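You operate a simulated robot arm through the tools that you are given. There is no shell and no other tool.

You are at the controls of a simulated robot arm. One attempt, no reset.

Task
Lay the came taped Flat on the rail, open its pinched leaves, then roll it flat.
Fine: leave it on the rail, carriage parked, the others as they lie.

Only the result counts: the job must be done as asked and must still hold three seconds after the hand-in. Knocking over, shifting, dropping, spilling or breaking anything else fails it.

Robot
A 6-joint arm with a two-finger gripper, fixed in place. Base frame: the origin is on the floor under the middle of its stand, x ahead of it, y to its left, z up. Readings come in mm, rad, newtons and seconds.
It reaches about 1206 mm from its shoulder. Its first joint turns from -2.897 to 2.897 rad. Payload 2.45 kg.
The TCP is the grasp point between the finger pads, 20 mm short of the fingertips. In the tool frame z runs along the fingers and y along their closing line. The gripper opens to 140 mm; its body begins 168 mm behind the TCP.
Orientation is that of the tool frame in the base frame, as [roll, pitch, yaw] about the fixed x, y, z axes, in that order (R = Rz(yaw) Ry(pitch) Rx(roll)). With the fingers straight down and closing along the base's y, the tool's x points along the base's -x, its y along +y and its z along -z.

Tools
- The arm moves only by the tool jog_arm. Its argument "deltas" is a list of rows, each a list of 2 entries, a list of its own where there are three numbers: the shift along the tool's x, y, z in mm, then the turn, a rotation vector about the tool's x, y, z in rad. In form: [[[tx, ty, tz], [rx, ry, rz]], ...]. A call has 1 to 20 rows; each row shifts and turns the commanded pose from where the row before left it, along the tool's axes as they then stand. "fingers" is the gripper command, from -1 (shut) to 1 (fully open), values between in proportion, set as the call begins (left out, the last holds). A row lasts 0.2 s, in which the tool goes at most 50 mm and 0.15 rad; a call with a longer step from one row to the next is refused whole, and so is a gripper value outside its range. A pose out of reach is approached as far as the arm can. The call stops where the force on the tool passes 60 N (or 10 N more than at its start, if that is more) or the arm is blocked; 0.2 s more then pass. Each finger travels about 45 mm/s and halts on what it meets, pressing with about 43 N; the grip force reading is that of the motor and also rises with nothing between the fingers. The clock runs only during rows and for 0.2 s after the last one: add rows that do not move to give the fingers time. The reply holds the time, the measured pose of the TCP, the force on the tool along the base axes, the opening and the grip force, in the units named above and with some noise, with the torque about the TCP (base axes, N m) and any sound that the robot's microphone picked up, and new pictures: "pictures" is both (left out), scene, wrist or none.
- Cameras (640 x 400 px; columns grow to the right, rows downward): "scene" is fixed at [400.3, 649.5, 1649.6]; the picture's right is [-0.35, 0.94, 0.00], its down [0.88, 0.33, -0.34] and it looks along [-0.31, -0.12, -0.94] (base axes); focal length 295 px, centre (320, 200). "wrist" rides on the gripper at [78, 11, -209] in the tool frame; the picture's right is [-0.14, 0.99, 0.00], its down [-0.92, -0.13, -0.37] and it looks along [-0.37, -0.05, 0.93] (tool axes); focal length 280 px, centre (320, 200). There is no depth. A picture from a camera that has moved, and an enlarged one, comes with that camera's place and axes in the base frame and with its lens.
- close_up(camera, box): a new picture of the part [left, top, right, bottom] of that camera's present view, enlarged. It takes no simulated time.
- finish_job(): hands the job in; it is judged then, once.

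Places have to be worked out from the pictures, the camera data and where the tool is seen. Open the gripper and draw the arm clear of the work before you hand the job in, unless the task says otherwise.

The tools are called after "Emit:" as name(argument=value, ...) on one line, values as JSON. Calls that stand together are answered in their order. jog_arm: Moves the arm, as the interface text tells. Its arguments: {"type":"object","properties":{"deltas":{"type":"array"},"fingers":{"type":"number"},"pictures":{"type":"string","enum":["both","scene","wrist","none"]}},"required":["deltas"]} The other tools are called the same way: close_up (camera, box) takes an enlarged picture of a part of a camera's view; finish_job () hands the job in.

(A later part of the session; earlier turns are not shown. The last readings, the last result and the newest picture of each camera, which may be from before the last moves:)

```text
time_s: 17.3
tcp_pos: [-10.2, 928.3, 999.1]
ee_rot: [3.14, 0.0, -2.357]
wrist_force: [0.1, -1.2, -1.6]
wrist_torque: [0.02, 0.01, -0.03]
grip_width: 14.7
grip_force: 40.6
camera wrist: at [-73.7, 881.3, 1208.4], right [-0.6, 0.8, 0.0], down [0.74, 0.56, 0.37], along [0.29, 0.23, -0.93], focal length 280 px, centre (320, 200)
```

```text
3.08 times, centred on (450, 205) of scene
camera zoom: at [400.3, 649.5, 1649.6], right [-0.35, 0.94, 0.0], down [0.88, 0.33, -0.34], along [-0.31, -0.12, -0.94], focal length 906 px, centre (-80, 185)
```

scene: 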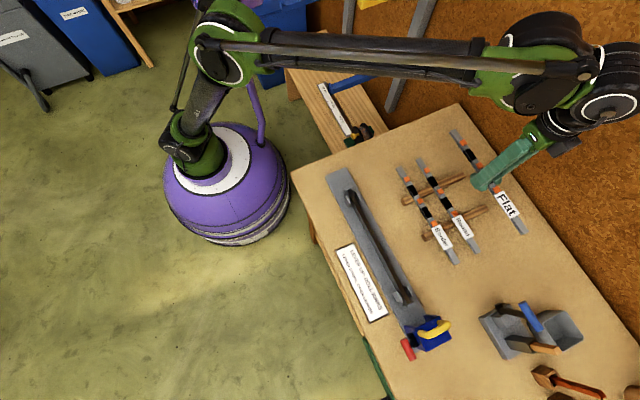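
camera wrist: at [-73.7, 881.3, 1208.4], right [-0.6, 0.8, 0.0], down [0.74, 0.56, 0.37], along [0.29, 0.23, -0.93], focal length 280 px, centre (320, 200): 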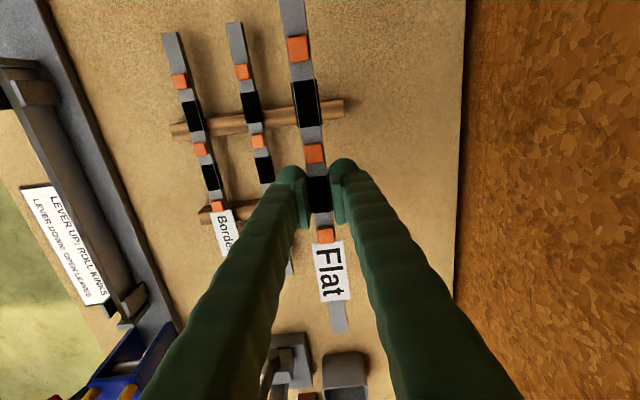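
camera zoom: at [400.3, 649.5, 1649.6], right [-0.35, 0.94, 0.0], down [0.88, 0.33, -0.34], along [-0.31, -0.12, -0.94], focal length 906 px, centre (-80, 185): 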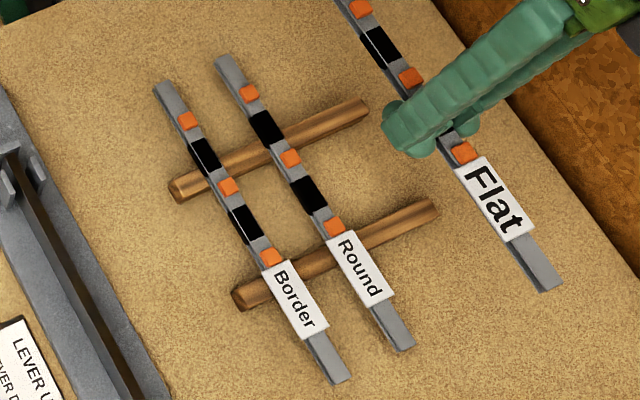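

The came is lifted and level, and the Border, Round and rests are unmoved. I'll carry it to above the rail at u≈670.5, v≈370.4, staying at z≈1000.

Emit:
jog_arm(deltas=[[[-3.04, -41.9, 0], [0, 0, 0]], [[-3.04, -41.9, 0], [0, 0, 0]], [[-3.04, -41.9, 0], [0, 0, 0]], [[-3.04, -41.9, 0], [0, 0, 0]], [[-3.04, -41.9, 0], [0, 0, 0]], [[-3.04, -41.9, 0], [0, 0, 0]], [[-3.04, -41.9, 0], [0, 0, 0]], [[0, 0, 0], [0, 0, 0]], [[0, 0, 0], [0, 0, 0]]], pictures="both")

Emit:
close_up(camera="wrist", box=[240, 0, 400, 120])

Emit:
close_up(camera="wrist", box=[270, 220, 400, 400])

Emit:
close_up(camera="scene", box=[320, 160, 460, 370])

```text
time_s: 19.3
tcp_pos: [212.3, 735.4, 1003.4]
ee_rot: [3.139, 0.004, -2.356]
wrist_force: [-0.2, -0.8, -1.5]
wrist_torque: [-0.02, 0.01, 0.02]
grip_width: 14.5
grip_force: 40.8
camera wrist: at [150.4, 687.9, 1211.5], right [-0.6, 0.8, 0.0], down [0.74, 0.56, 0.37], along [0.29, 0.23, -0.93], focal length 280 px, centre (320, 200)
```

scene: 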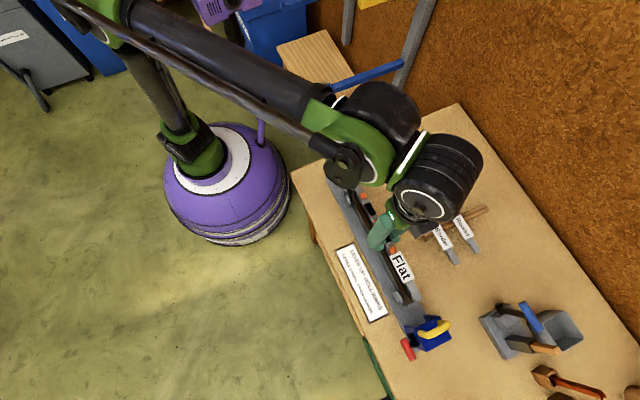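
wrist: 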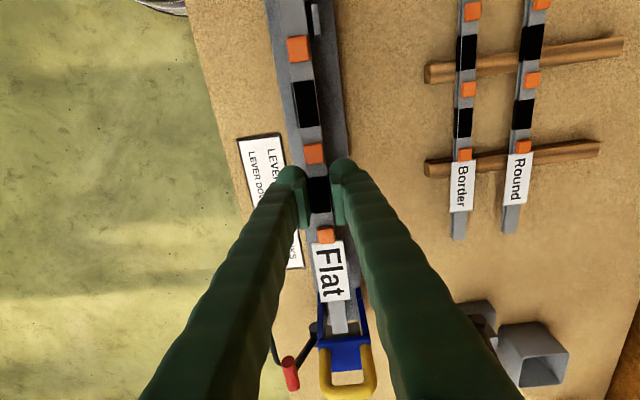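

```text
3.33 times, centred on (320, 60) of wrist
camera zoom: at [150.4, 687.9, 1211.5], right [-0.6, 0.8, 0.0], down [0.74, 0.56, 0.37], along [0.29, 0.23, -0.93], focal length 935 px, centre (320, 667)
```

zoom: 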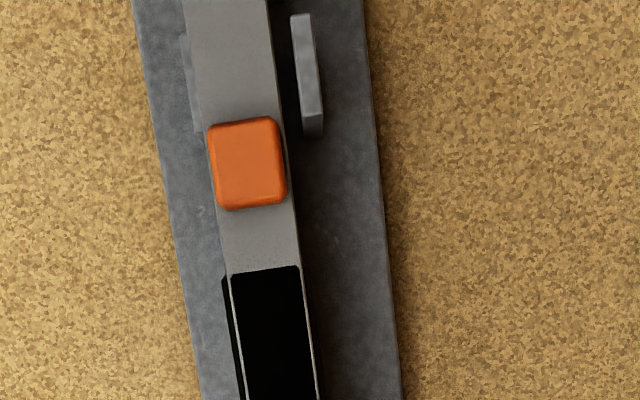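

```text
2.22 times, centred on (335, 310) of wrist
camera zoom: at [150.4, 687.9, 1211.5], right [-0.6, 0.8, 0.0], down [0.74, 0.56, 0.37], along [0.29, 0.23, -0.93], focal length 623 px, centre (287, -44)
```

zoom: 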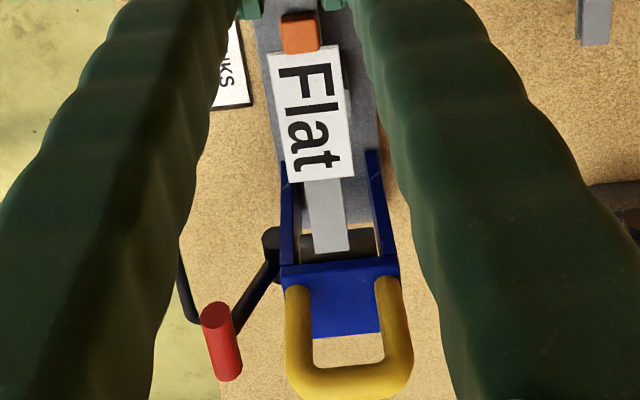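

```text
1.90 times, centred on (390, 265) of scene
camera zoom: at [400.3, 649.5, 1649.6], right [-0.35, 0.94, 0.0], down [0.88, 0.33, -0.34], along [-0.31, -0.12, -0.94], focal length 561 px, centre (187, 76)
```

zoom: 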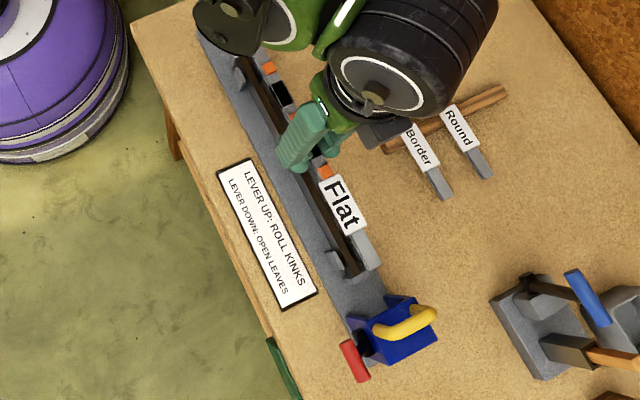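

The came sits above the bar. I estimate its centreline at v≈368.7 against the rail's 370.2, with a slight yaw of −0.3°, and u a couple of mm short. I'll correct that and lower to about 12 mm above the bar for a check.

Emit:
jog_arm(deltas=[[[-2.5, 1.2, 0], [0, 0, -0.004]], [[0, 0, 15], [0, 0, 0]], [[0, 0, 15], [0, 0, 0]], [[0, 0, 15], [0, 0, 0]], [[0, 0, 15], [0, 0, 0]], [[0, 0, 10], [0, 0, 0]], [[0, 0, 0], [0, 0, 0]], [[0, 0, 0], [0, 0, 0]]], pictures="both")

Emit:
close_up(camera="wrist", box=[240, 0, 400, 120])

Emit:
close_up(camera="wrist", box=[270, 220, 400, 400])

Emit:
close_up(camera="scene", box=[340, 180, 430, 320])

```text
time_s: 21.1
tcp_pos: [214.5, 739.6, 931.4]
ee_rot: [3.14, 0.004, -2.354]
wrist_force: [1.0, 0.1, -2.7]
wrist_torque: [-0.02, 0.0, -0.02]
grip_width: 14.8
grip_force: 41.2
camera wrist: at [150.2, 691.2, 1138.8], right [-0.61, 0.8, 0.0], down [0.74, 0.56, 0.37], along [0.29, 0.23, -0.93], focal length 280 px, centre (320, 200)
```

scene: 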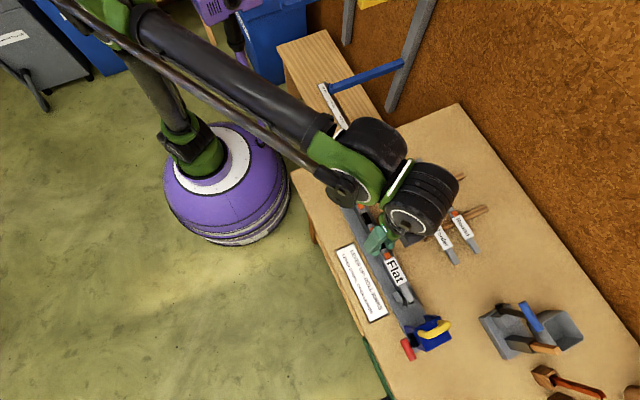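
wrist: 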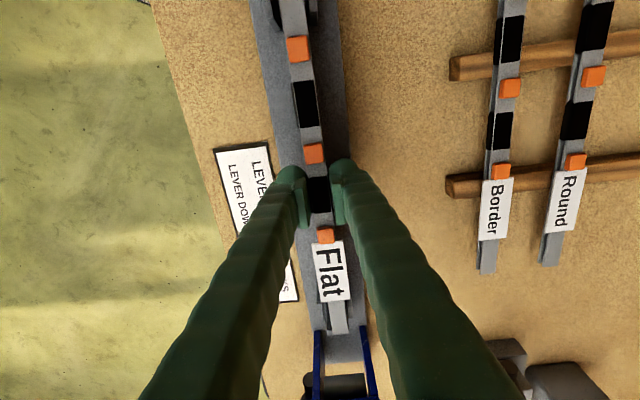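

```text
3.33 times, centred on (320, 60) of wrist
camera zoom: at [150.2, 691.2, 1138.8], right [-0.61, 0.8, 0.0], down [0.74, 0.56, 0.37], along [0.29, 0.23, -0.93], focal length 935 px, centre (320, 667)
```

zoom: 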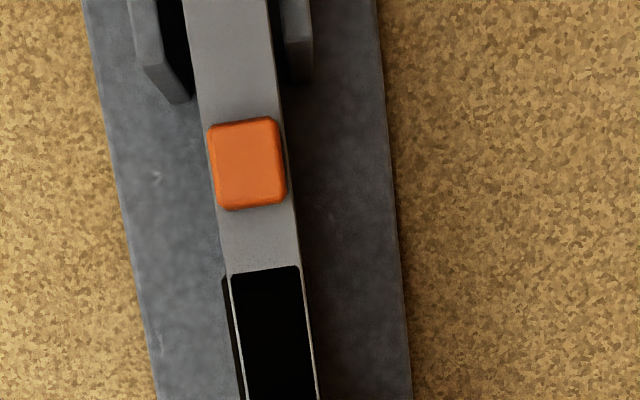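

```text
2.22 times, centred on (335, 310) of wrist
camera zoom: at [150.2, 691.2, 1138.8], right [-0.61, 0.8, 0.0], down [0.74, 0.56, 0.37], along [0.29, 0.23, -0.93], focal length 623 px, centre (287, -44)
```

zoom: 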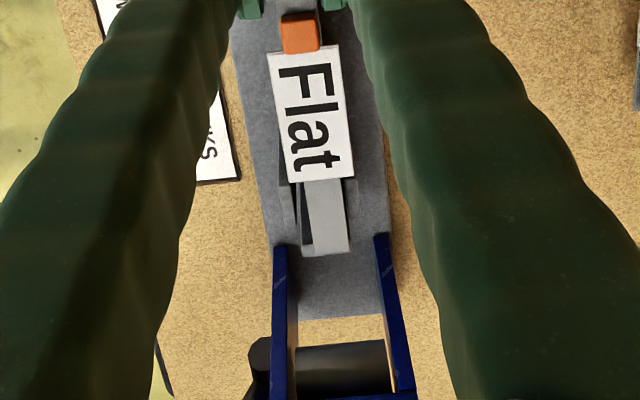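

```text
2.86 times, centred on (385, 250) of scene
camera zoom: at [400.3, 649.5, 1649.6], right [-0.35, 0.94, 0.0], down [0.88, 0.33, -0.34], along [-0.31, -0.12, -0.94], focal length 842 px, centre (134, 57)
```

zoom: 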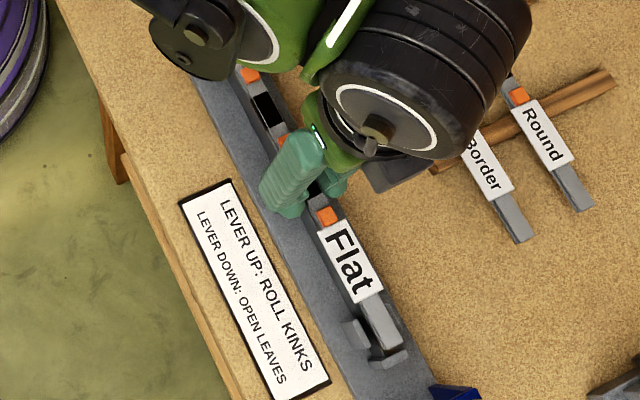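

Emit:
close_up(camera="wrist", box=[305, 280, 375, 345])

Emit:
close_up(camera="scene", box=[375, 260, 425, 320])

Emit:
close_up(camera="wrist", box=[260, 0, 330, 45])

```text
6.15 times, centred on (340, 312) of wrist
camera zoom: at [150.2, 691.2, 1138.8], right [-0.61, 0.8, 0.0], down [0.74, 0.56, 0.37], along [0.29, 0.23, -0.93], focal length 1726 px, centre (197, -492)
```

zoom: 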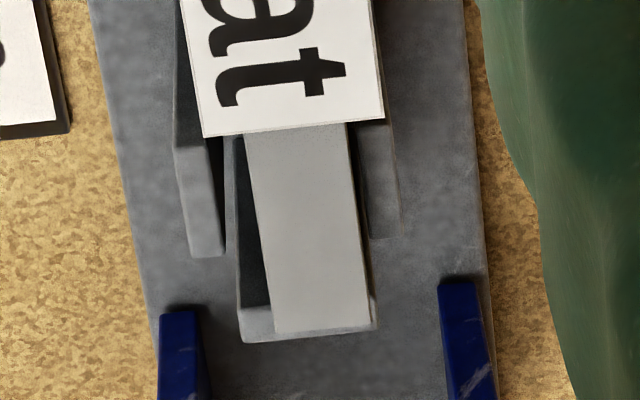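

```text
6.67 times, centred on (400, 290) of scene
camera zoom: at [400.3, 649.5, 1649.6], right [-0.35, 0.94, 0.0], down [0.88, 0.33, -0.34], along [-0.31, -0.12, -0.94], focal length 1964 px, centre (-213, -400)
```

zoom: 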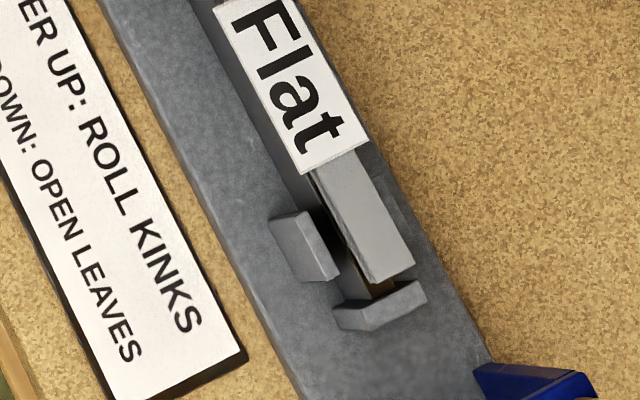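

```text
8.89 times, centred on (295, 22) of wrist
camera zoom: at [150.2, 691.2, 1138.8], right [-0.61, 0.8, 0.0], down [0.74, 0.56, 0.37], along [0.29, 0.23, -0.93], focal length 2492 px, centre (542, 1778)
```

zoom: 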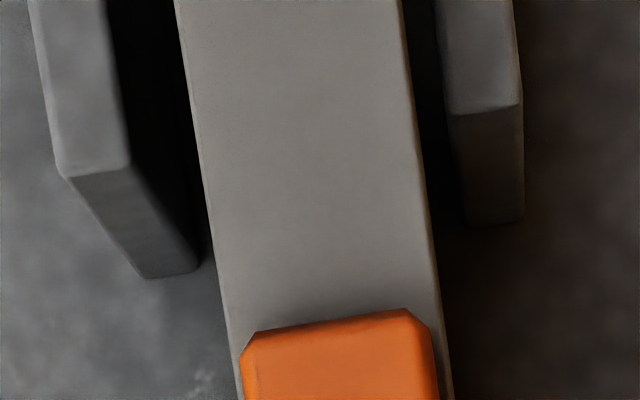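

Measured in the same view, the came is 2.3 mm too far toward +v relative to both guide pairs, and it is well centred lengthwise. I'll shift −2.3 mm and lower 6 mm, entering the guides.

Emit:
jog_arm(deltas=[[[0, -2.3, 0], [0, 0, 0]], [[0, 0, 0], [0, 0, 0]], [[0, 0, 3], [0, 0, 0]], [[0, 0, 3], [0, 0, 0]], [[0, 0, 0], [0, 0, 0]], [[0, 0, 0], [0, 0, 0]]], pictures="wrist")

Emit:
close_up(camera="wrist", box=[260, 0, 330, 45])

Emit:
close_up(camera="wrist", box=[305, 280, 375, 345])

```text
time_s: 22.5
tcp_pos: [214.7, 737.4, 924.2]
ee_rot: [3.139, 0.002, -2.353]
wrist_force: [-1.2, -0.9, -1.5]
wrist_torque: [-0.03, 0.02, 0.02]
grip_width: 14.7
grip_force: 40.8
camera wrist: at [151.9, 688.6, 1133.1], right [-0.61, 0.8, 0.0], down [0.74, 0.56, 0.37], along [0.29, 0.23, -0.93], focal length 280 px, centre (320, 200)
```

wrist: 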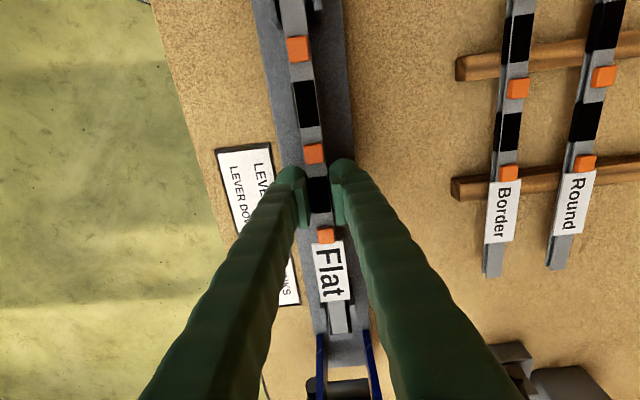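

```text
8.89 times, centred on (295, 22) of wrist
camera zoom: at [151.9, 688.6, 1133.1], right [-0.61, 0.8, 0.0], down [0.74, 0.56, 0.37], along [0.29, 0.23, -0.93], focal length 2492 px, centre (542, 1778)
```

zoom: 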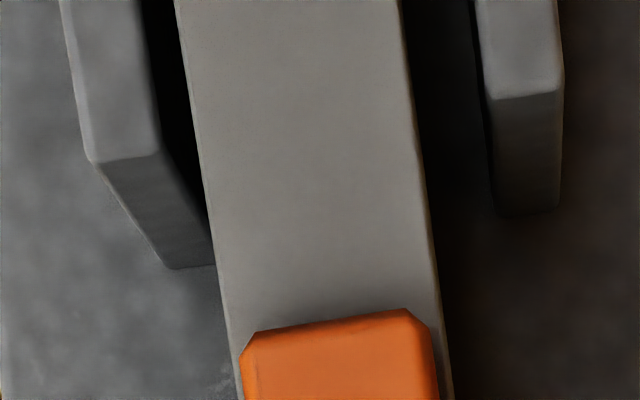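

```text
6.15 times, centred on (340, 312) of wrist
camera zoom: at [151.9, 688.6, 1133.1], right [-0.61, 0.8, 0.0], down [0.74, 0.56, 0.37], along [0.29, 0.23, -0.93], focal length 1726 px, centre (197, -492)
```

zoom: 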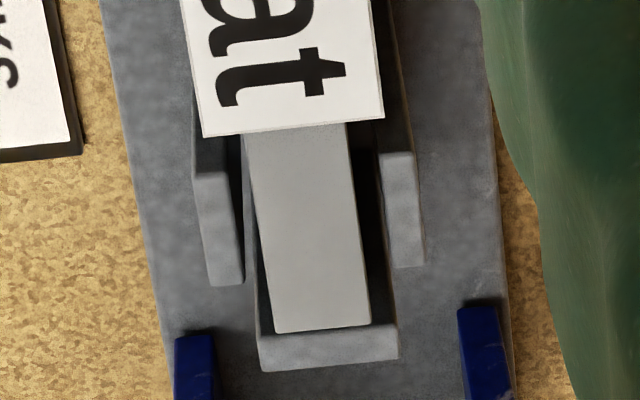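

The came now sits centred between both guide pairs (within about 0.6 mm) and just inside the end stops. I'll lower in small steps, watching the vertical force for contact.

Emit:
jog_arm(deltas=[[[0, 0, 1.5], [0, 0, 0]], [[0, 0, 1.5], [0, 0, 0]], [[0, 0, 0], [0, 0, 0]]], pictures="none")

```text
time_s: 23.3
tcp_pos: [215.2, 736.6, 922.7]
ee_rot: [3.139, 0.005, -2.352]
wrist_force: [1.7, 4.8, 16.1]
wrist_torque: [-0.1, 0.17, 0.02]
grip_width: 14.5
grip_force: 40.9
```

Contact is at Fz≈16 N with only a small torque, so the came is seated on the bar. I'll look before releasing.

Emit:
close_up(camera="wrist", box=[260, 0, 330, 45])

Emit:
close_up(camera="wrist", box=[305, 280, 375, 345])

Emit:
close_up(camera="scene", box=[340, 180, 430, 320])

Emit:
close_up(camera="wrist", box=[260, 130, 400, 230])

```text
8.89 times, centred on (295, 22) of wrist
camera zoom: at [152.1, 688.3, 1131.4], right [-0.61, 0.8, 0.0], down [0.74, 0.56, 0.37], along [0.29, 0.23, -0.93], focal length 2492 px, centre (542, 1778)
```

zoom: 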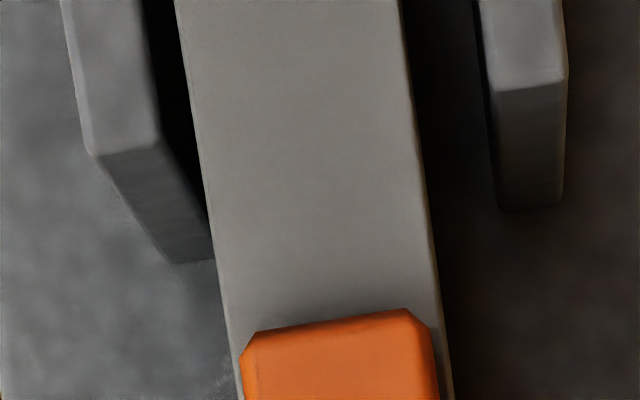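

```text
6.15 times, centred on (340, 312) of wrist
camera zoom: at [152.1, 688.3, 1131.4], right [-0.61, 0.8, 0.0], down [0.74, 0.56, 0.37], along [0.29, 0.23, -0.93], focal length 1726 px, centre (197, -492)
```

zoom: 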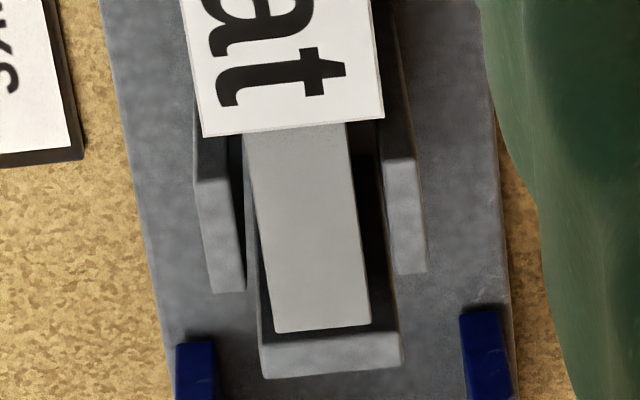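

```text
2.86 times, centred on (385, 250) of scene
camera zoom: at [400.3, 649.5, 1649.6], right [-0.35, 0.94, 0.0], down [0.88, 0.33, -0.34], along [-0.31, -0.12, -0.94], focal length 842 px, centre (134, 57)
```

zoom: 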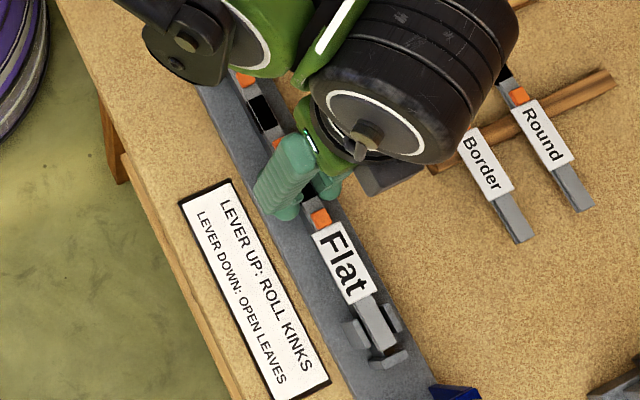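

```text
4.00 times, centred on (330, 180) of wrist
camera zoom: at [152.1, 688.3, 1131.4], right [-0.61, 0.8, 0.0], down [0.74, 0.56, 0.37], along [0.29, 0.23, -0.93], focal length 1122 px, centre (280, 280)
```

zoom: 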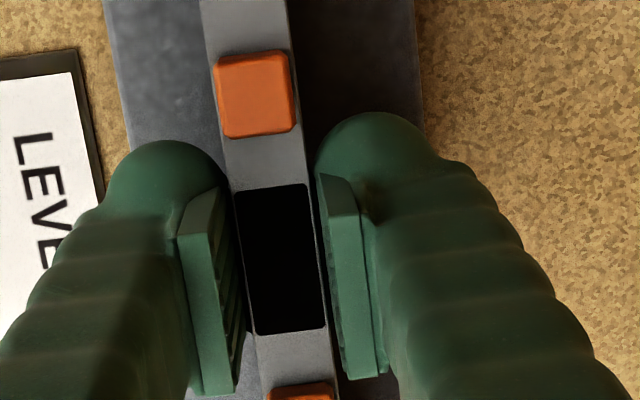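

The came lies between the guides and inside both end stops. I'll release by opening to about 36 mm and wait.

Emit:
jog_arm(deltas=[[[0, 0, 0], [0, 0, 0]], [[0, 0, 0], [0, 0, 0]], [[0, 0, 0], [0, 0, 0]], [[0, 0, 0], [0, 0, 0]]], fingers=-0.48, pictures="wrist")

Emit:
close_up(camera="wrist", box=[260, 130, 400, 230])

Emit:
close_up(camera="wrist", box=[305, 280, 375, 345])

```text
time_s: 24.3
tcp_pos: [214.3, 735.7, 921.9]
ee_rot: [3.14, 0.003, -2.352]
wrist_force: [-0.2, -1.5, -0.5]
wrist_torque: [0.02, 0.0, 0.03]
grip_width: 36.6
grip_force: 0.1
camera wrist: at [152.2, 688.5, 1130.8], right [-0.61, 0.8, 0.0], down [0.74, 0.56, 0.37], along [0.29, 0.23, -0.93], focal length 280 px, centre (320, 200)
```

wrist: 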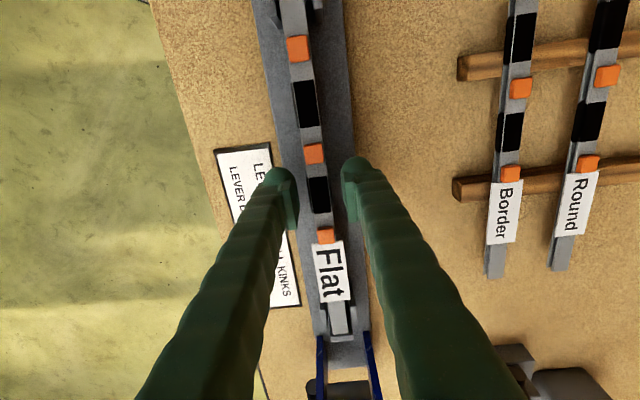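

```text
4.00 times, centred on (330, 180) of wrist
camera zoom: at [152.2, 688.5, 1130.8], right [-0.61, 0.8, 0.0], down [0.74, 0.56, 0.37], along [0.29, 0.23, -0.93], focal length 1122 px, centre (280, 280)
```

zoom: 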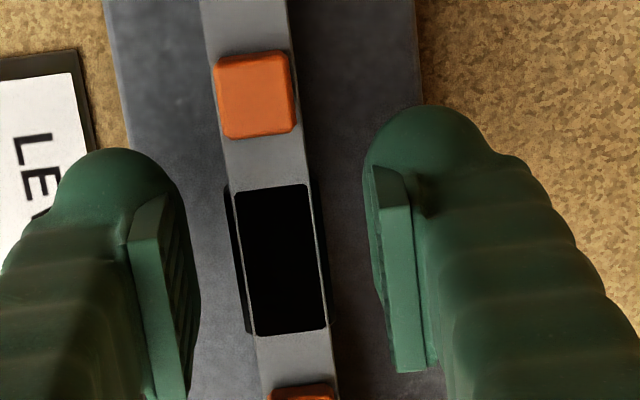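

```text
6.15 times, centred on (340, 312) of wrist
camera zoom: at [152.2, 688.5, 1130.8], right [-0.61, 0.8, 0.0], down [0.74, 0.56, 0.37], along [0.29, 0.23, -0.93], focal length 1726 px, centre (197, -492)
```

zoom: 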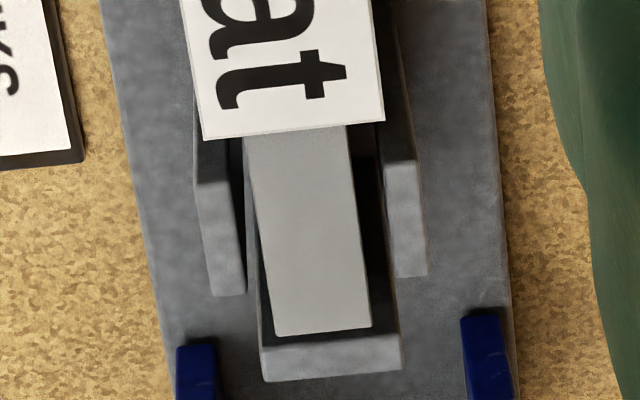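

The came stays put on the bar after release. I'll lift straight up and then move to look closely at the carriage and lever.

Emit:
jog_arm(deltas=[[[0, 0, -15], [0, 0, 0]], [[0, 0, -25], [0, 0, 0]], [[0, 0, -40], [0, 0, 0]], [[0, 0, -40], [0, 0, 0]], [[0, 0, -40], [0, 0, 0]], [[0, 0, -45], [0, 0, 0]], [[-40, 0, 0], [0, 0, 0]], [[-40, 0, 0], [0, 0, 0]], [[-40, 0, 0], [0, 0, 0]], [[-20, -20, 0], [0, 0, 0]], [[0, 0, 0], [0, 0, 0]]], pictures="both")

Emit:
close_up(camera="wrist", box=[240, 100, 400, 220])

Emit:
close_up(camera="scene", box=[390, 295, 470, 370])

```text
time_s: 26.7
tcp_pos: [327.4, 821.4, 1129.3]
ee_rot: [3.139, 0.004, -2.352]
wrist_force: [-0.5, -0.3, -0.7]
wrist_torque: [0.0, -0.03, 0.01]
grip_width: 36.2
grip_force: 0.1
camera wrist: at [264.5, 773.2, 1338.3], right [-0.61, 0.8, 0.0], down [0.74, 0.56, 0.37], along [0.29, 0.23, -0.93], focal length 280 px, centre (320, 200)
```

scene: 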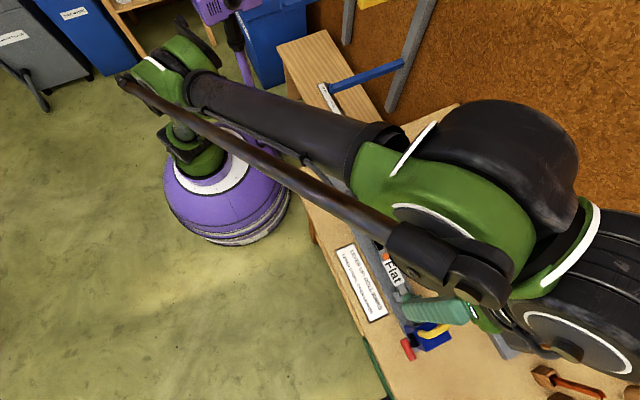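
wrist: 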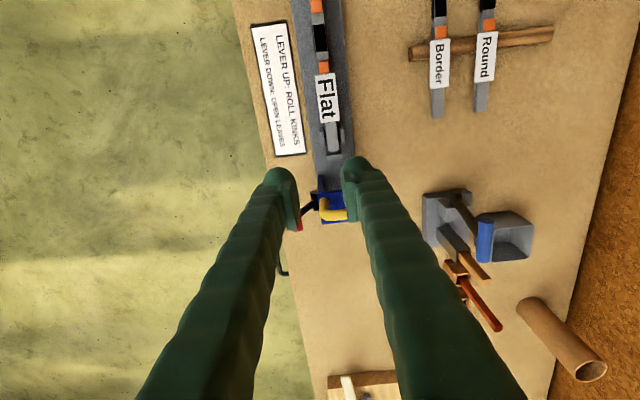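

```text
3.33 times, centred on (320, 160) of wrist
camera zoom: at [264.5, 773.2, 1338.3], right [-0.61, 0.8, 0.0], down [0.74, 0.56, 0.37], along [0.29, 0.23, -0.93], focal length 935 px, centre (320, 333)
```

zoom: 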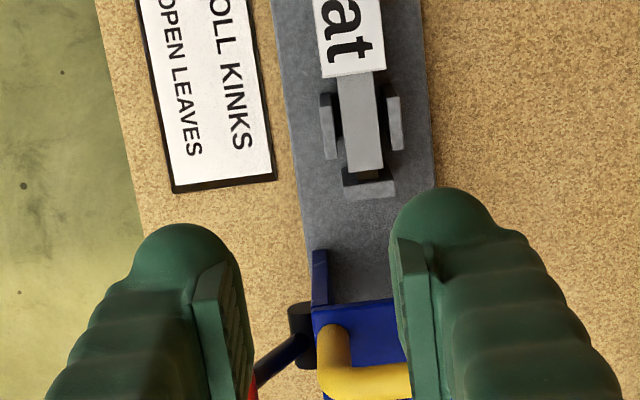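

```text
5.33 times, centred on (430, 332) of scene
camera zoom: at [400.3, 649.5, 1649.6], right [-0.35, 0.94, 0.0], down [0.88, 0.33, -0.34], along [-0.31, -0.12, -0.94], focal length 1571 px, centre (-267, -507)
```

zoom: 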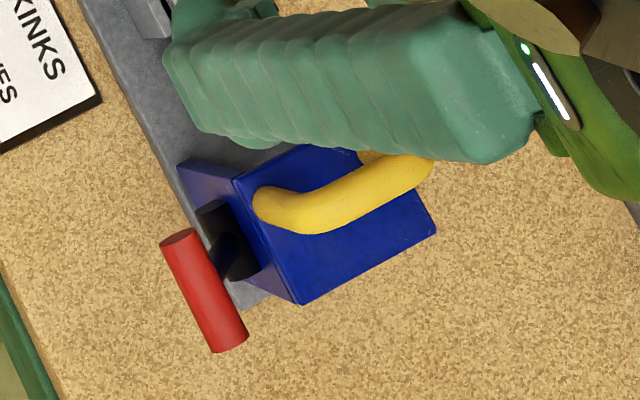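

The came is settled on the bar. Before working the lever I want a side-on view of its hinge, so I'll move in front of the table edge (v≈216, z≈1066), open wide, and tilt the tool about 40° toward the wall.

Emit:
jog_arm(deltas=[[[-4, -33, 0], [0, 0, 0]], [[-4, -33, 0], [0, 0, 0]], [[-4, -33, 0], [0, 0, 0]], [[-5, -34, 0], [0, 0, 0]], [[0, 0, 32], [0, 0, 0]], [[0, 0, 31], [0, 0, 0]], [[0, 0, 0], [-0.14, 0, 0]], [[0, 0, 0], [-0.14, 0, 0]], [[0, 0, 0], [-0.14, 0, 0]], [[0, 0, 0], [-0.14, 0, 0]], [[0, 0, 0], [-0.14, 0, 0]], [[0, 0, 0], [0, 0, 0]]], fingers=1, pictures="both")

```text
time_s: 29.3
tcp_pos: [433.3, 740.0, 1064.7]
ee_rot: [2.438, 0.003, -2.352]
wrist_force: [0.3, 0.3, 0.0]
wrist_torque: [-0.01, 0.01, 0.01]
grip_width: 140.1
grip_force: 0.1
camera wrist: at [468.9, 595.7, 1229.5], right [-0.44, 0.63, 0.64], down [0.89, 0.42, 0.2], along [-0.14, 0.66, -0.74], focal length 280 px, centre (320, 200)
```

scene: 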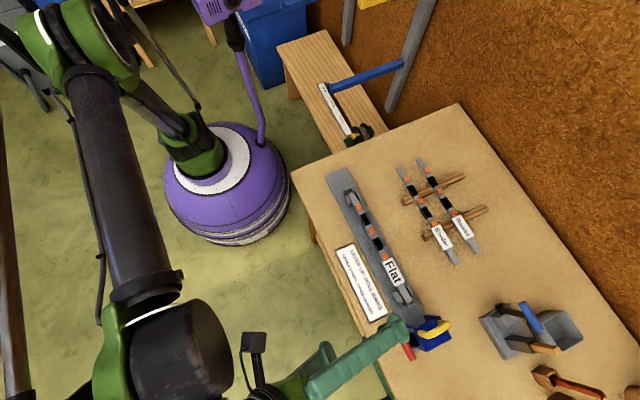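
wrist: 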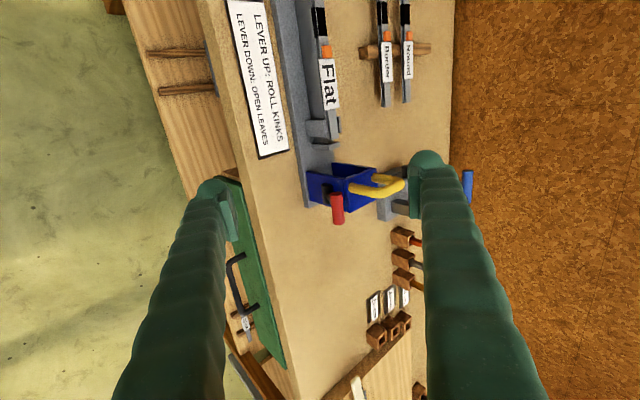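

Emit:
close_up(camera="wrist", box=[290, 145, 420, 235])

Emit:
close_up(camera="scene", box=[330, 160, 470, 360])

Emit:
close_up(camera="wrist", box=[270, 0, 360, 160])

```text
4.44 times, centred on (355, 190) of wrist
camera zoom: at [468.9, 595.7, 1229.5], right [-0.44, 0.63, 0.64], down [0.89, 0.42, 0.2], along [-0.14, 0.66, -0.74], focal length 1246 px, centre (164, 244)
```

zoom: 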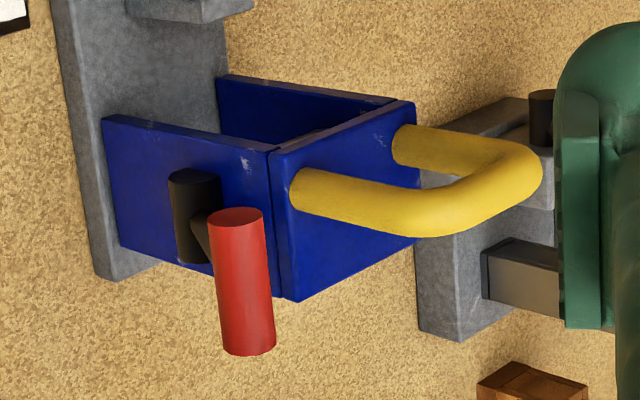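

```text
2.00 times, centred on (400, 260) of scene
camera zoom: at [400.3, 649.5, 1649.6], right [-0.35, 0.94, 0.0], down [0.88, 0.33, -0.34], along [-0.31, -0.12, -0.94], focal length 589 px, centre (160, 80)
```

zoom: 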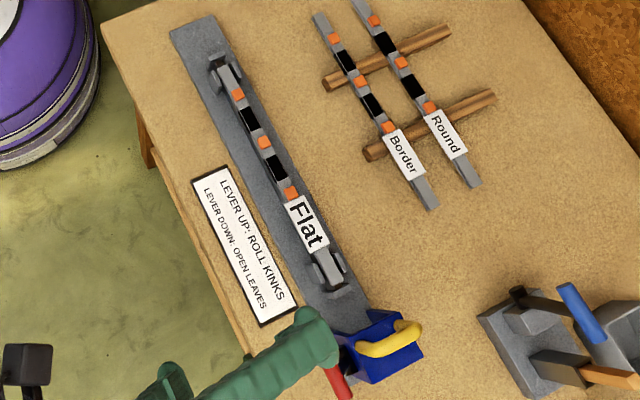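

```text
2.50 times, centred on (315, 80) of wrist
camera zoom: at [468.9, 595.7, 1229.5], right [-0.44, 0.63, 0.64], down [0.89, 0.42, 0.2], along [-0.14, 0.66, -0.74], focal length 701 px, centre (332, 500)
```

zoom: 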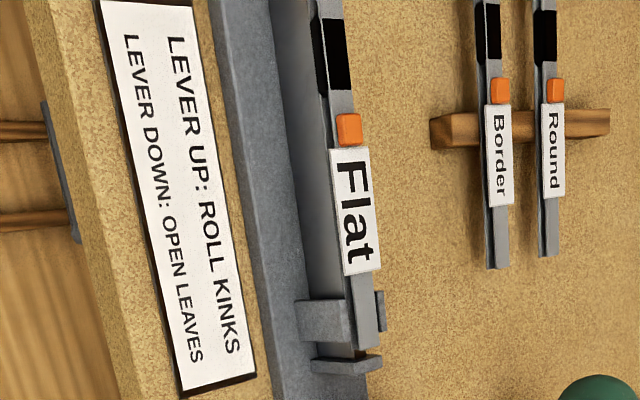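

This view makes the lever clear. It hinges about an axis along the rail, the red knob is parallel to the rail, and it currently stands up and outward at z≈983, v≈306. I'll line up the tilted gripper, part closed, in front of the knob's free half (u≈905), still about 110 mm away, and re-check.

Emit:
jog_arm(deltas=[[[-37, 7.5, 0], [0, 0, 0]], [[-37.5, 7.5, 0], [0, 0, 0]], [[0, 0, 25], [0, 0, 0]], [[0, 0, 25], [0, 0, 0]], [[0, 0, 0], [0, 0, 0]], [[0, 0, 0], [0, 0, 0]], [[0, 0, 0], [0, 0, 0]]], fingers=-0.5, pictures="both")

Emit:
close_up(camera="wrist", box=[250, 110, 410, 230])

Emit:
close_up(camera="scene", box=[360, 280, 480, 390])

```text
time_s: 30.9
tcp_pos: [455.7, 824.3, 1035.5]
ee_rot: [2.441, 0.002, -2.352]
wrist_force: [0.7, 0.2, -1.0]
wrist_torque: [-0.01, 0.01, 0.02]
grip_width: 35.1
grip_force: 0.0
camera wrist: at [490.9, 679.5, 1201.4], right [-0.44, 0.63, 0.64], down [0.89, 0.42, 0.2], along [-0.14, 0.66, -0.74], focal length 280 px, centre (320, 200)
```

scene: 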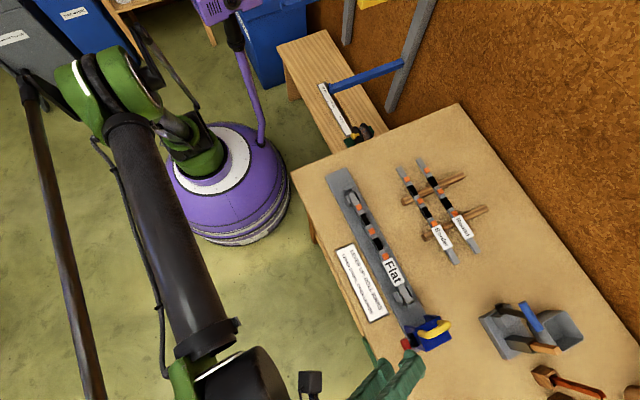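
wrist: 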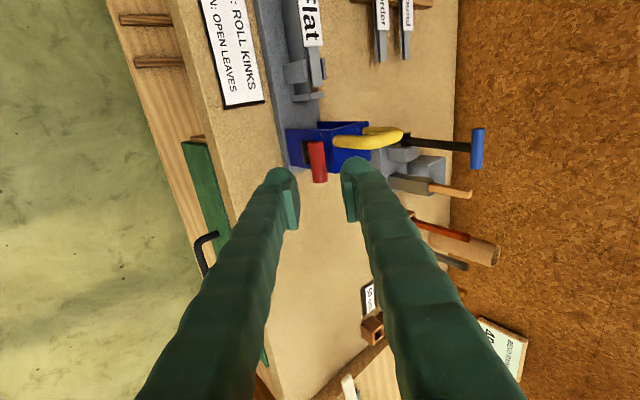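

```text
3.33 times, centred on (330, 170) of wrist
camera zoom: at [490.9, 679.5, 1201.4], right [-0.44, 0.63, 0.64], down [0.89, 0.42, 0.2], along [-0.14, 0.66, -0.74], focal length 935 px, centre (287, 300)
```

zoom: 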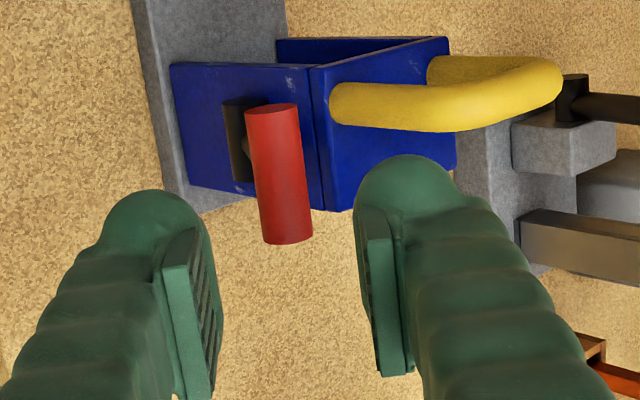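

```text
3.64 times, centred on (420, 335) of scene
camera zoom: at [400.3, 649.5, 1649.6], right [-0.35, 0.94, 0.0], down [0.88, 0.33, -0.34], along [-0.31, -0.12, -0.94], focal length 1071 px, centre (-44, -291)
```

zoom: 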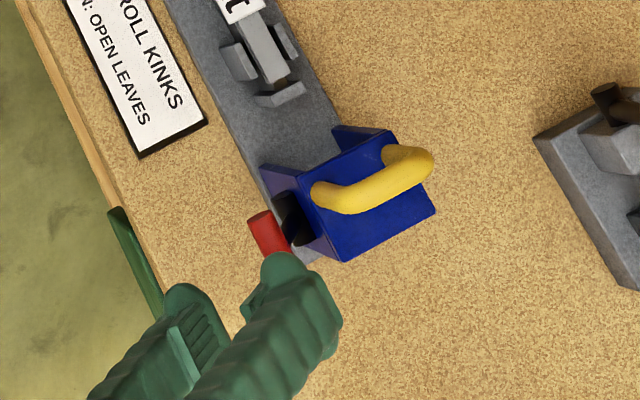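

Two-view triangulation puts the knob axis at v≈303.7, z≈983.5, u≈875–915. I'll shift +4 mm in u to stay away from the handle leg, narrow to 28 mm and advance 57 mm so the knob sits between the pads near the tips.

Emit:
jog_arm(deltas=[[[-4, -0.8, 0], [0, 0, 0]], [[0, 0, 15], [0, 0, 0]], [[0, 0, 15], [0, 0, 0]], [[0, 0, 10], [0, 0, 0]], [[0, 0, 10], [0, 0, 0]], [[0, 0, 7], [0, 0, 0]], [[0, 0, 0], [0, 0, 0]]], fingers=-0.6, pictures="both")

Emit:
close_up(camera="wrist", box=[250, 110, 410, 230])

Emit:
close_up(camera="scene", box=[360, 280, 480, 390])

```text
time_s: 32.5
tcp_pos: [432.1, 852.4, 990.0]
ee_rot: [2.44, 0.002, -2.353]
wrist_force: [0.4, 0.0, -0.7]
wrist_torque: [-0.04, -0.02, 0.01]
grip_width: 28.3
grip_force: 0.1
camera wrist: at [466.4, 708.4, 1156.7], right [-0.44, 0.63, 0.64], down [0.89, 0.42, 0.2], along [-0.14, 0.66, -0.74], focal length 280 px, centre (320, 200)
```

scene: 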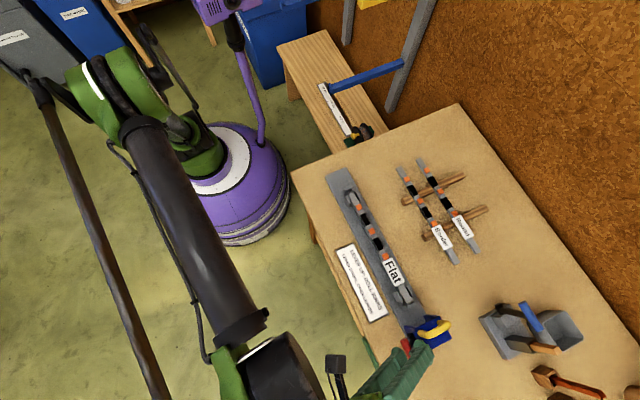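
wrist: 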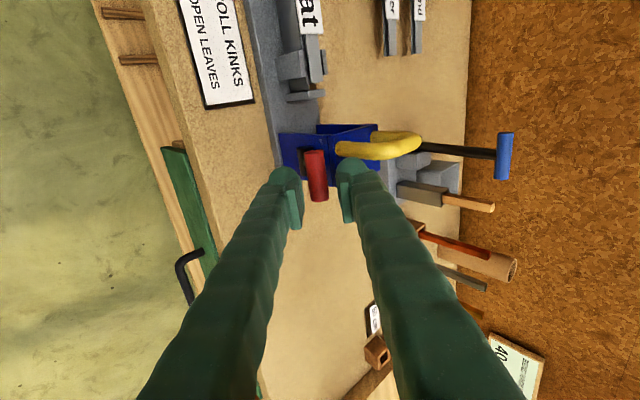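

```text
3.33 times, centred on (330, 170) of wrist
camera zoom: at [466.4, 708.4, 1156.7], right [-0.44, 0.63, 0.64], down [0.89, 0.42, 0.2], along [-0.14, 0.66, -0.74], focal length 935 px, centre (287, 300)
```

zoom: 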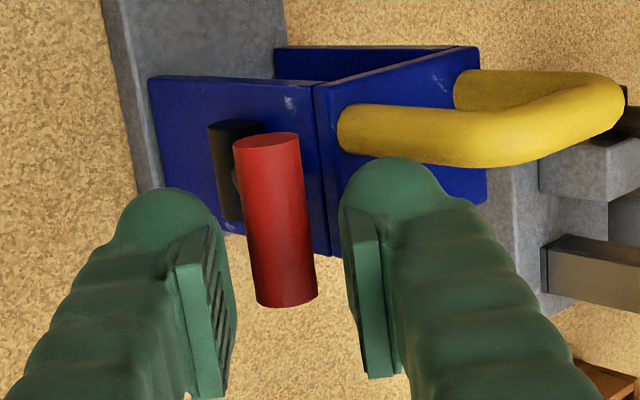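

```text
3.64 times, centred on (420, 335) of scene
camera zoom: at [400.3, 649.5, 1649.6], right [-0.35, 0.94, 0.0], down [0.88, 0.33, -0.34], along [-0.31, -0.12, -0.94], focal length 1071 px, centre (-44, -291)
```

zoom: 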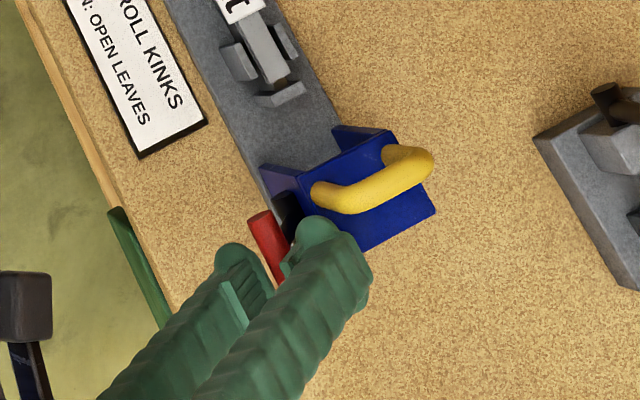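

The knob sits between the pads near the tips with no contact force. I'll close on it.

Emit:
jog_arm(deltas=[[[0, 0, 0], [0, 0, 0]], [[0, 0, 0], [0, 0, 0]], [[0, 0, 0], [0, 0, 0]], [[0, 0, 0], [0, 0, 0]]], fingers=-1, pictures="wrist")

Emit:
close_up(camera="wrist", box=[250, 110, 410, 230])

```text
time_s: 33.5
tcp_pos: [431.5, 852.7, 990.4]
ee_rot: [2.441, 0.002, -2.352]
wrist_force: [-1.0, -5.9, -10.6]
wrist_torque: [-0.42, 0.26, -0.58]
grip_width: 14.5
grip_force: 40.9
camera wrist: at [466.7, 708.3, 1156.5], right [-0.44, 0.63, 0.64], down [0.89, 0.42, 0.2], along [-0.14, 0.66, -0.74], focal length 280 px, centre (320, 200)
```

wrist: 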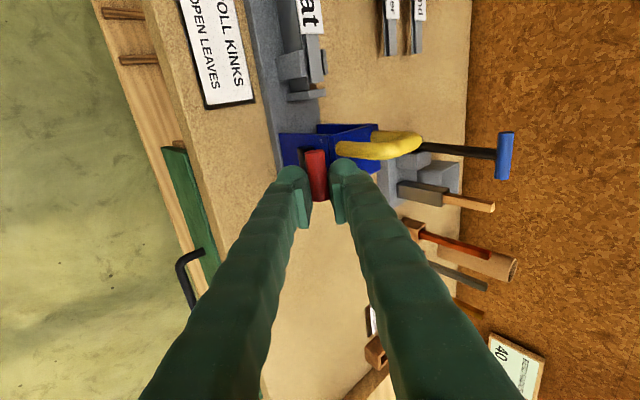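

```text
3.33 times, centred on (330, 170) of wrist
camera zoom: at [466.7, 708.3, 1156.5], right [-0.44, 0.63, 0.64], down [0.89, 0.42, 0.2], along [-0.14, 0.66, -0.74], focal length 935 px, centre (287, 300)
```

zoom: 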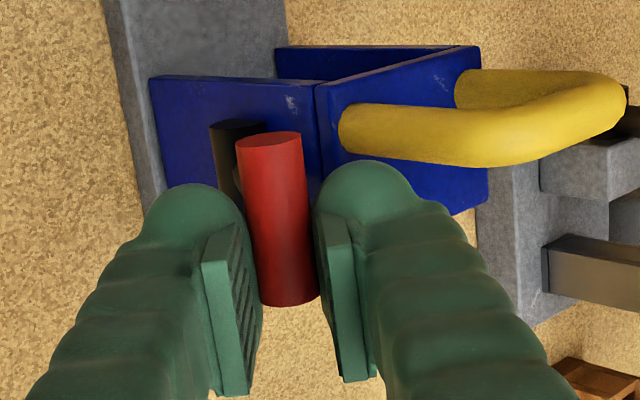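

The knob is held (14.5 mm). I'll swing the lever outward and down along its estimated arc (pivot near v≈334, z≈929, radius ≈62 mm), starting with a small step to check the forces.

Emit:
jog_arm(deltas=[[[0, -4, -0.4], [0, 0, 0]], [[0, -4, -0.4], [0, 0, 0]], [[0, -3.8, -0.4], [0, 0, 0]], [[0, 0, 0], [0, 0, 0]]], pictures="wrist")

Emit:
close_up(camera="wrist", box=[250, 110, 410, 230])

```text
time_s: 34.5
tcp_pos: [438.8, 844.8, 983.2]
ee_rot: [2.441, 0.002, -2.352]
wrist_force: [-0.4, -2.3, 5.0]
wrist_torque: [-0.31, 0.63, -0.43]
grip_width: 14.3
grip_force: 40.6
camera wrist: at [474.2, 700.1, 1150.2], right [-0.44, 0.63, 0.64], down [0.89, 0.42, 0.2], along [-0.14, 0.66, -0.74], focal length 280 px, centre (320, 200)
```

wrist: 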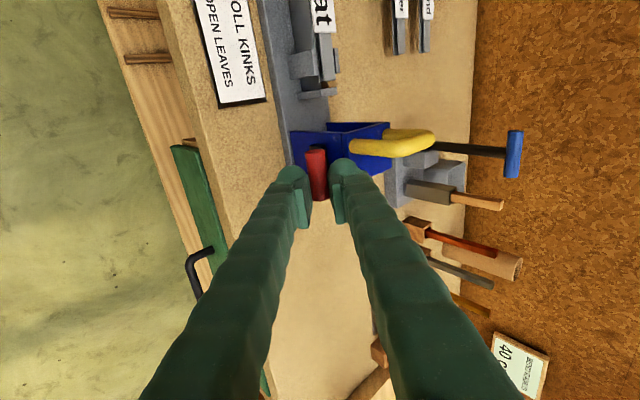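

```text
3.33 times, centred on (330, 170) of wrist
camera zoom: at [474.2, 700.1, 1150.2], right [-0.44, 0.63, 0.64], down [0.89, 0.42, 0.2], along [-0.14, 0.66, -0.74], focal length 935 px, centre (287, 300)
```

zoom: 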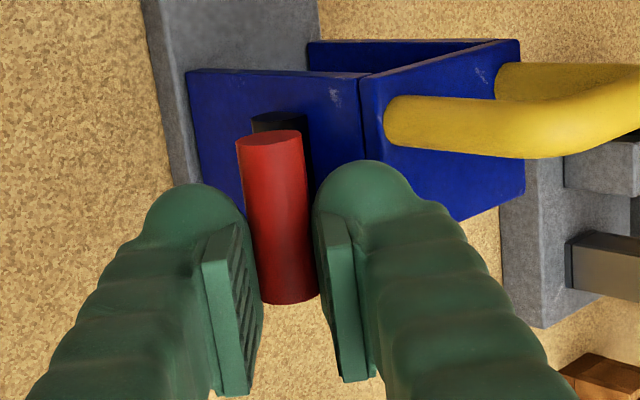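

The lever swings freely with only about 5 N. I'll continue along the arc down to around horizontal.

Emit:
jog_arm(deltas=[[[0, -5.35, 0.45], [0, 0, 0]], [[0, -5.35, 0.45], [0, 0, 0]], [[0, -5.24, 1.4], [0, 0, 0]], [[0, -5.24, 1.4], [0, 0, 0]], [[0, 0, 0], [0, 0, 0]]], pictures="none")

```text
time_s: 35.7
tcp_pos: [450.6, 834.6, 969.6]
ee_rot: [2.439, 0.004, -2.354]
wrist_force: [0.1, -21.6, 11.2]
wrist_torque: [-0.55, 0.53, -0.29]
grip_width: 13.6
grip_force: 40.1
```

A mild radially outward force (about 19 N) shows the lever radius is slightly larger than I assumed. I'll back off about 2 mm along the tool axis and check again.

Emit:
jog_arm(deltas=[[[0.8, -0.7, -1.9], [0, 0, 0]], [[0, 0, 0], [0, 0, 0]]], pictures="wrist")

Emit:
close_up(camera="wrist", box=[250, 110, 410, 230])

Emit:
close_up(camera="scene", box=[360, 280, 480, 390])

```text
time_s: 36.3
tcp_pos: [450.6, 835.7, 969.9]
ee_rot: [2.439, 0.003, -2.351]
wrist_force: [0.8, -6.7, 0.4]
wrist_torque: [-0.29, 0.14, -0.63]
grip_width: 13.9
grip_force: 40.0
camera wrist: at [484.7, 690.2, 1135.9], right [-0.44, 0.63, 0.64], down [0.89, 0.42, 0.2], along [-0.14, 0.66, -0.74], focal length 280 px, centre (320, 200)
```

wrist: 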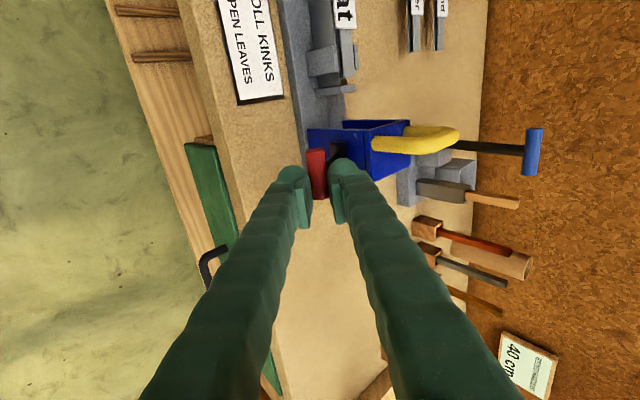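

```text
3.33 times, centred on (330, 170) of wrist
camera zoom: at [484.7, 690.2, 1135.9], right [-0.44, 0.63, 0.64], down [0.89, 0.42, 0.2], along [-0.14, 0.66, -0.74], focal length 935 px, centre (287, 300)
```

zoom: 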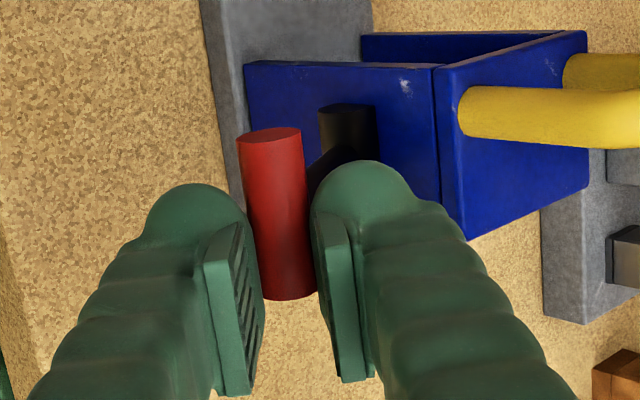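

```text
3.64 times, centred on (420, 335) of scene
camera zoom: at [400.3, 649.5, 1649.6], right [-0.35, 0.94, 0.0], down [0.88, 0.33, -0.34], along [-0.31, -0.12, -0.94], focal length 1071 px, centre (-44, -291)
```

zoom: 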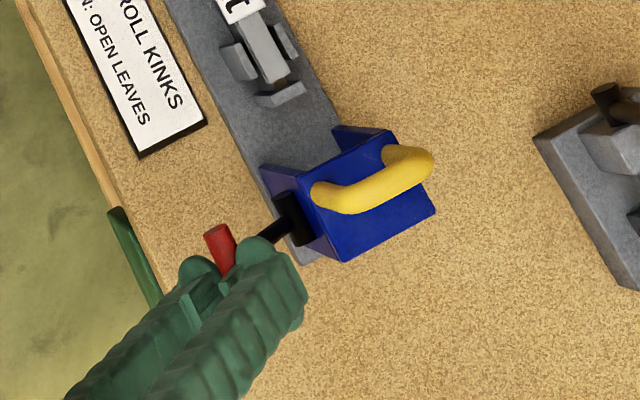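

Forces are low now, and the re-estimated pivot is near (v 329, z 936) with radius ≈55 mm. The finger edge is close to the lever arm in u, so I'll open slightly, shift +4 mm along the knob, and re-grip.

Emit:
jog_arm(deltas=[[[0, 0, 0], [0, 0, 0]], [[0, 0, 0], [0, 0, 0]], [[-4, 0, 0], [0, 0, 0]], [[0, 0, 0], [0, 0, 0]]], fingers=-0.7, pictures="none")

Emit:
close_up(camera="wrist", box=[250, 110, 410, 230])

```text
time_s: 37.3
tcp_pos: [451.8, 836.6, 967.7]
ee_rot: [2.44, 0.002, -2.352]
wrist_force: [0.6, 0.9, -0.9]
wrist_torque: [0.01, 0.01, 0.01]
grip_width: 21.0
grip_force: 0.1
```

```text
3.33 times, centred on (330, 170) of wrist
camera zoom: at [487.4, 692.1, 1135.8], right [-0.44, 0.63, 0.64], down [0.89, 0.42, 0.2], along [-0.14, 0.66, -0.74], focal length 935 px, centre (287, 300)
```

zoom: 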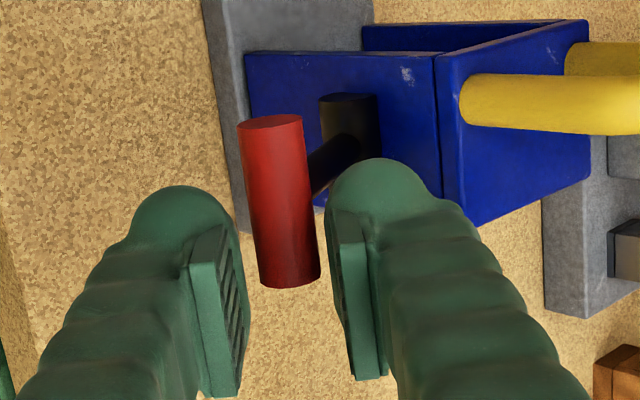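

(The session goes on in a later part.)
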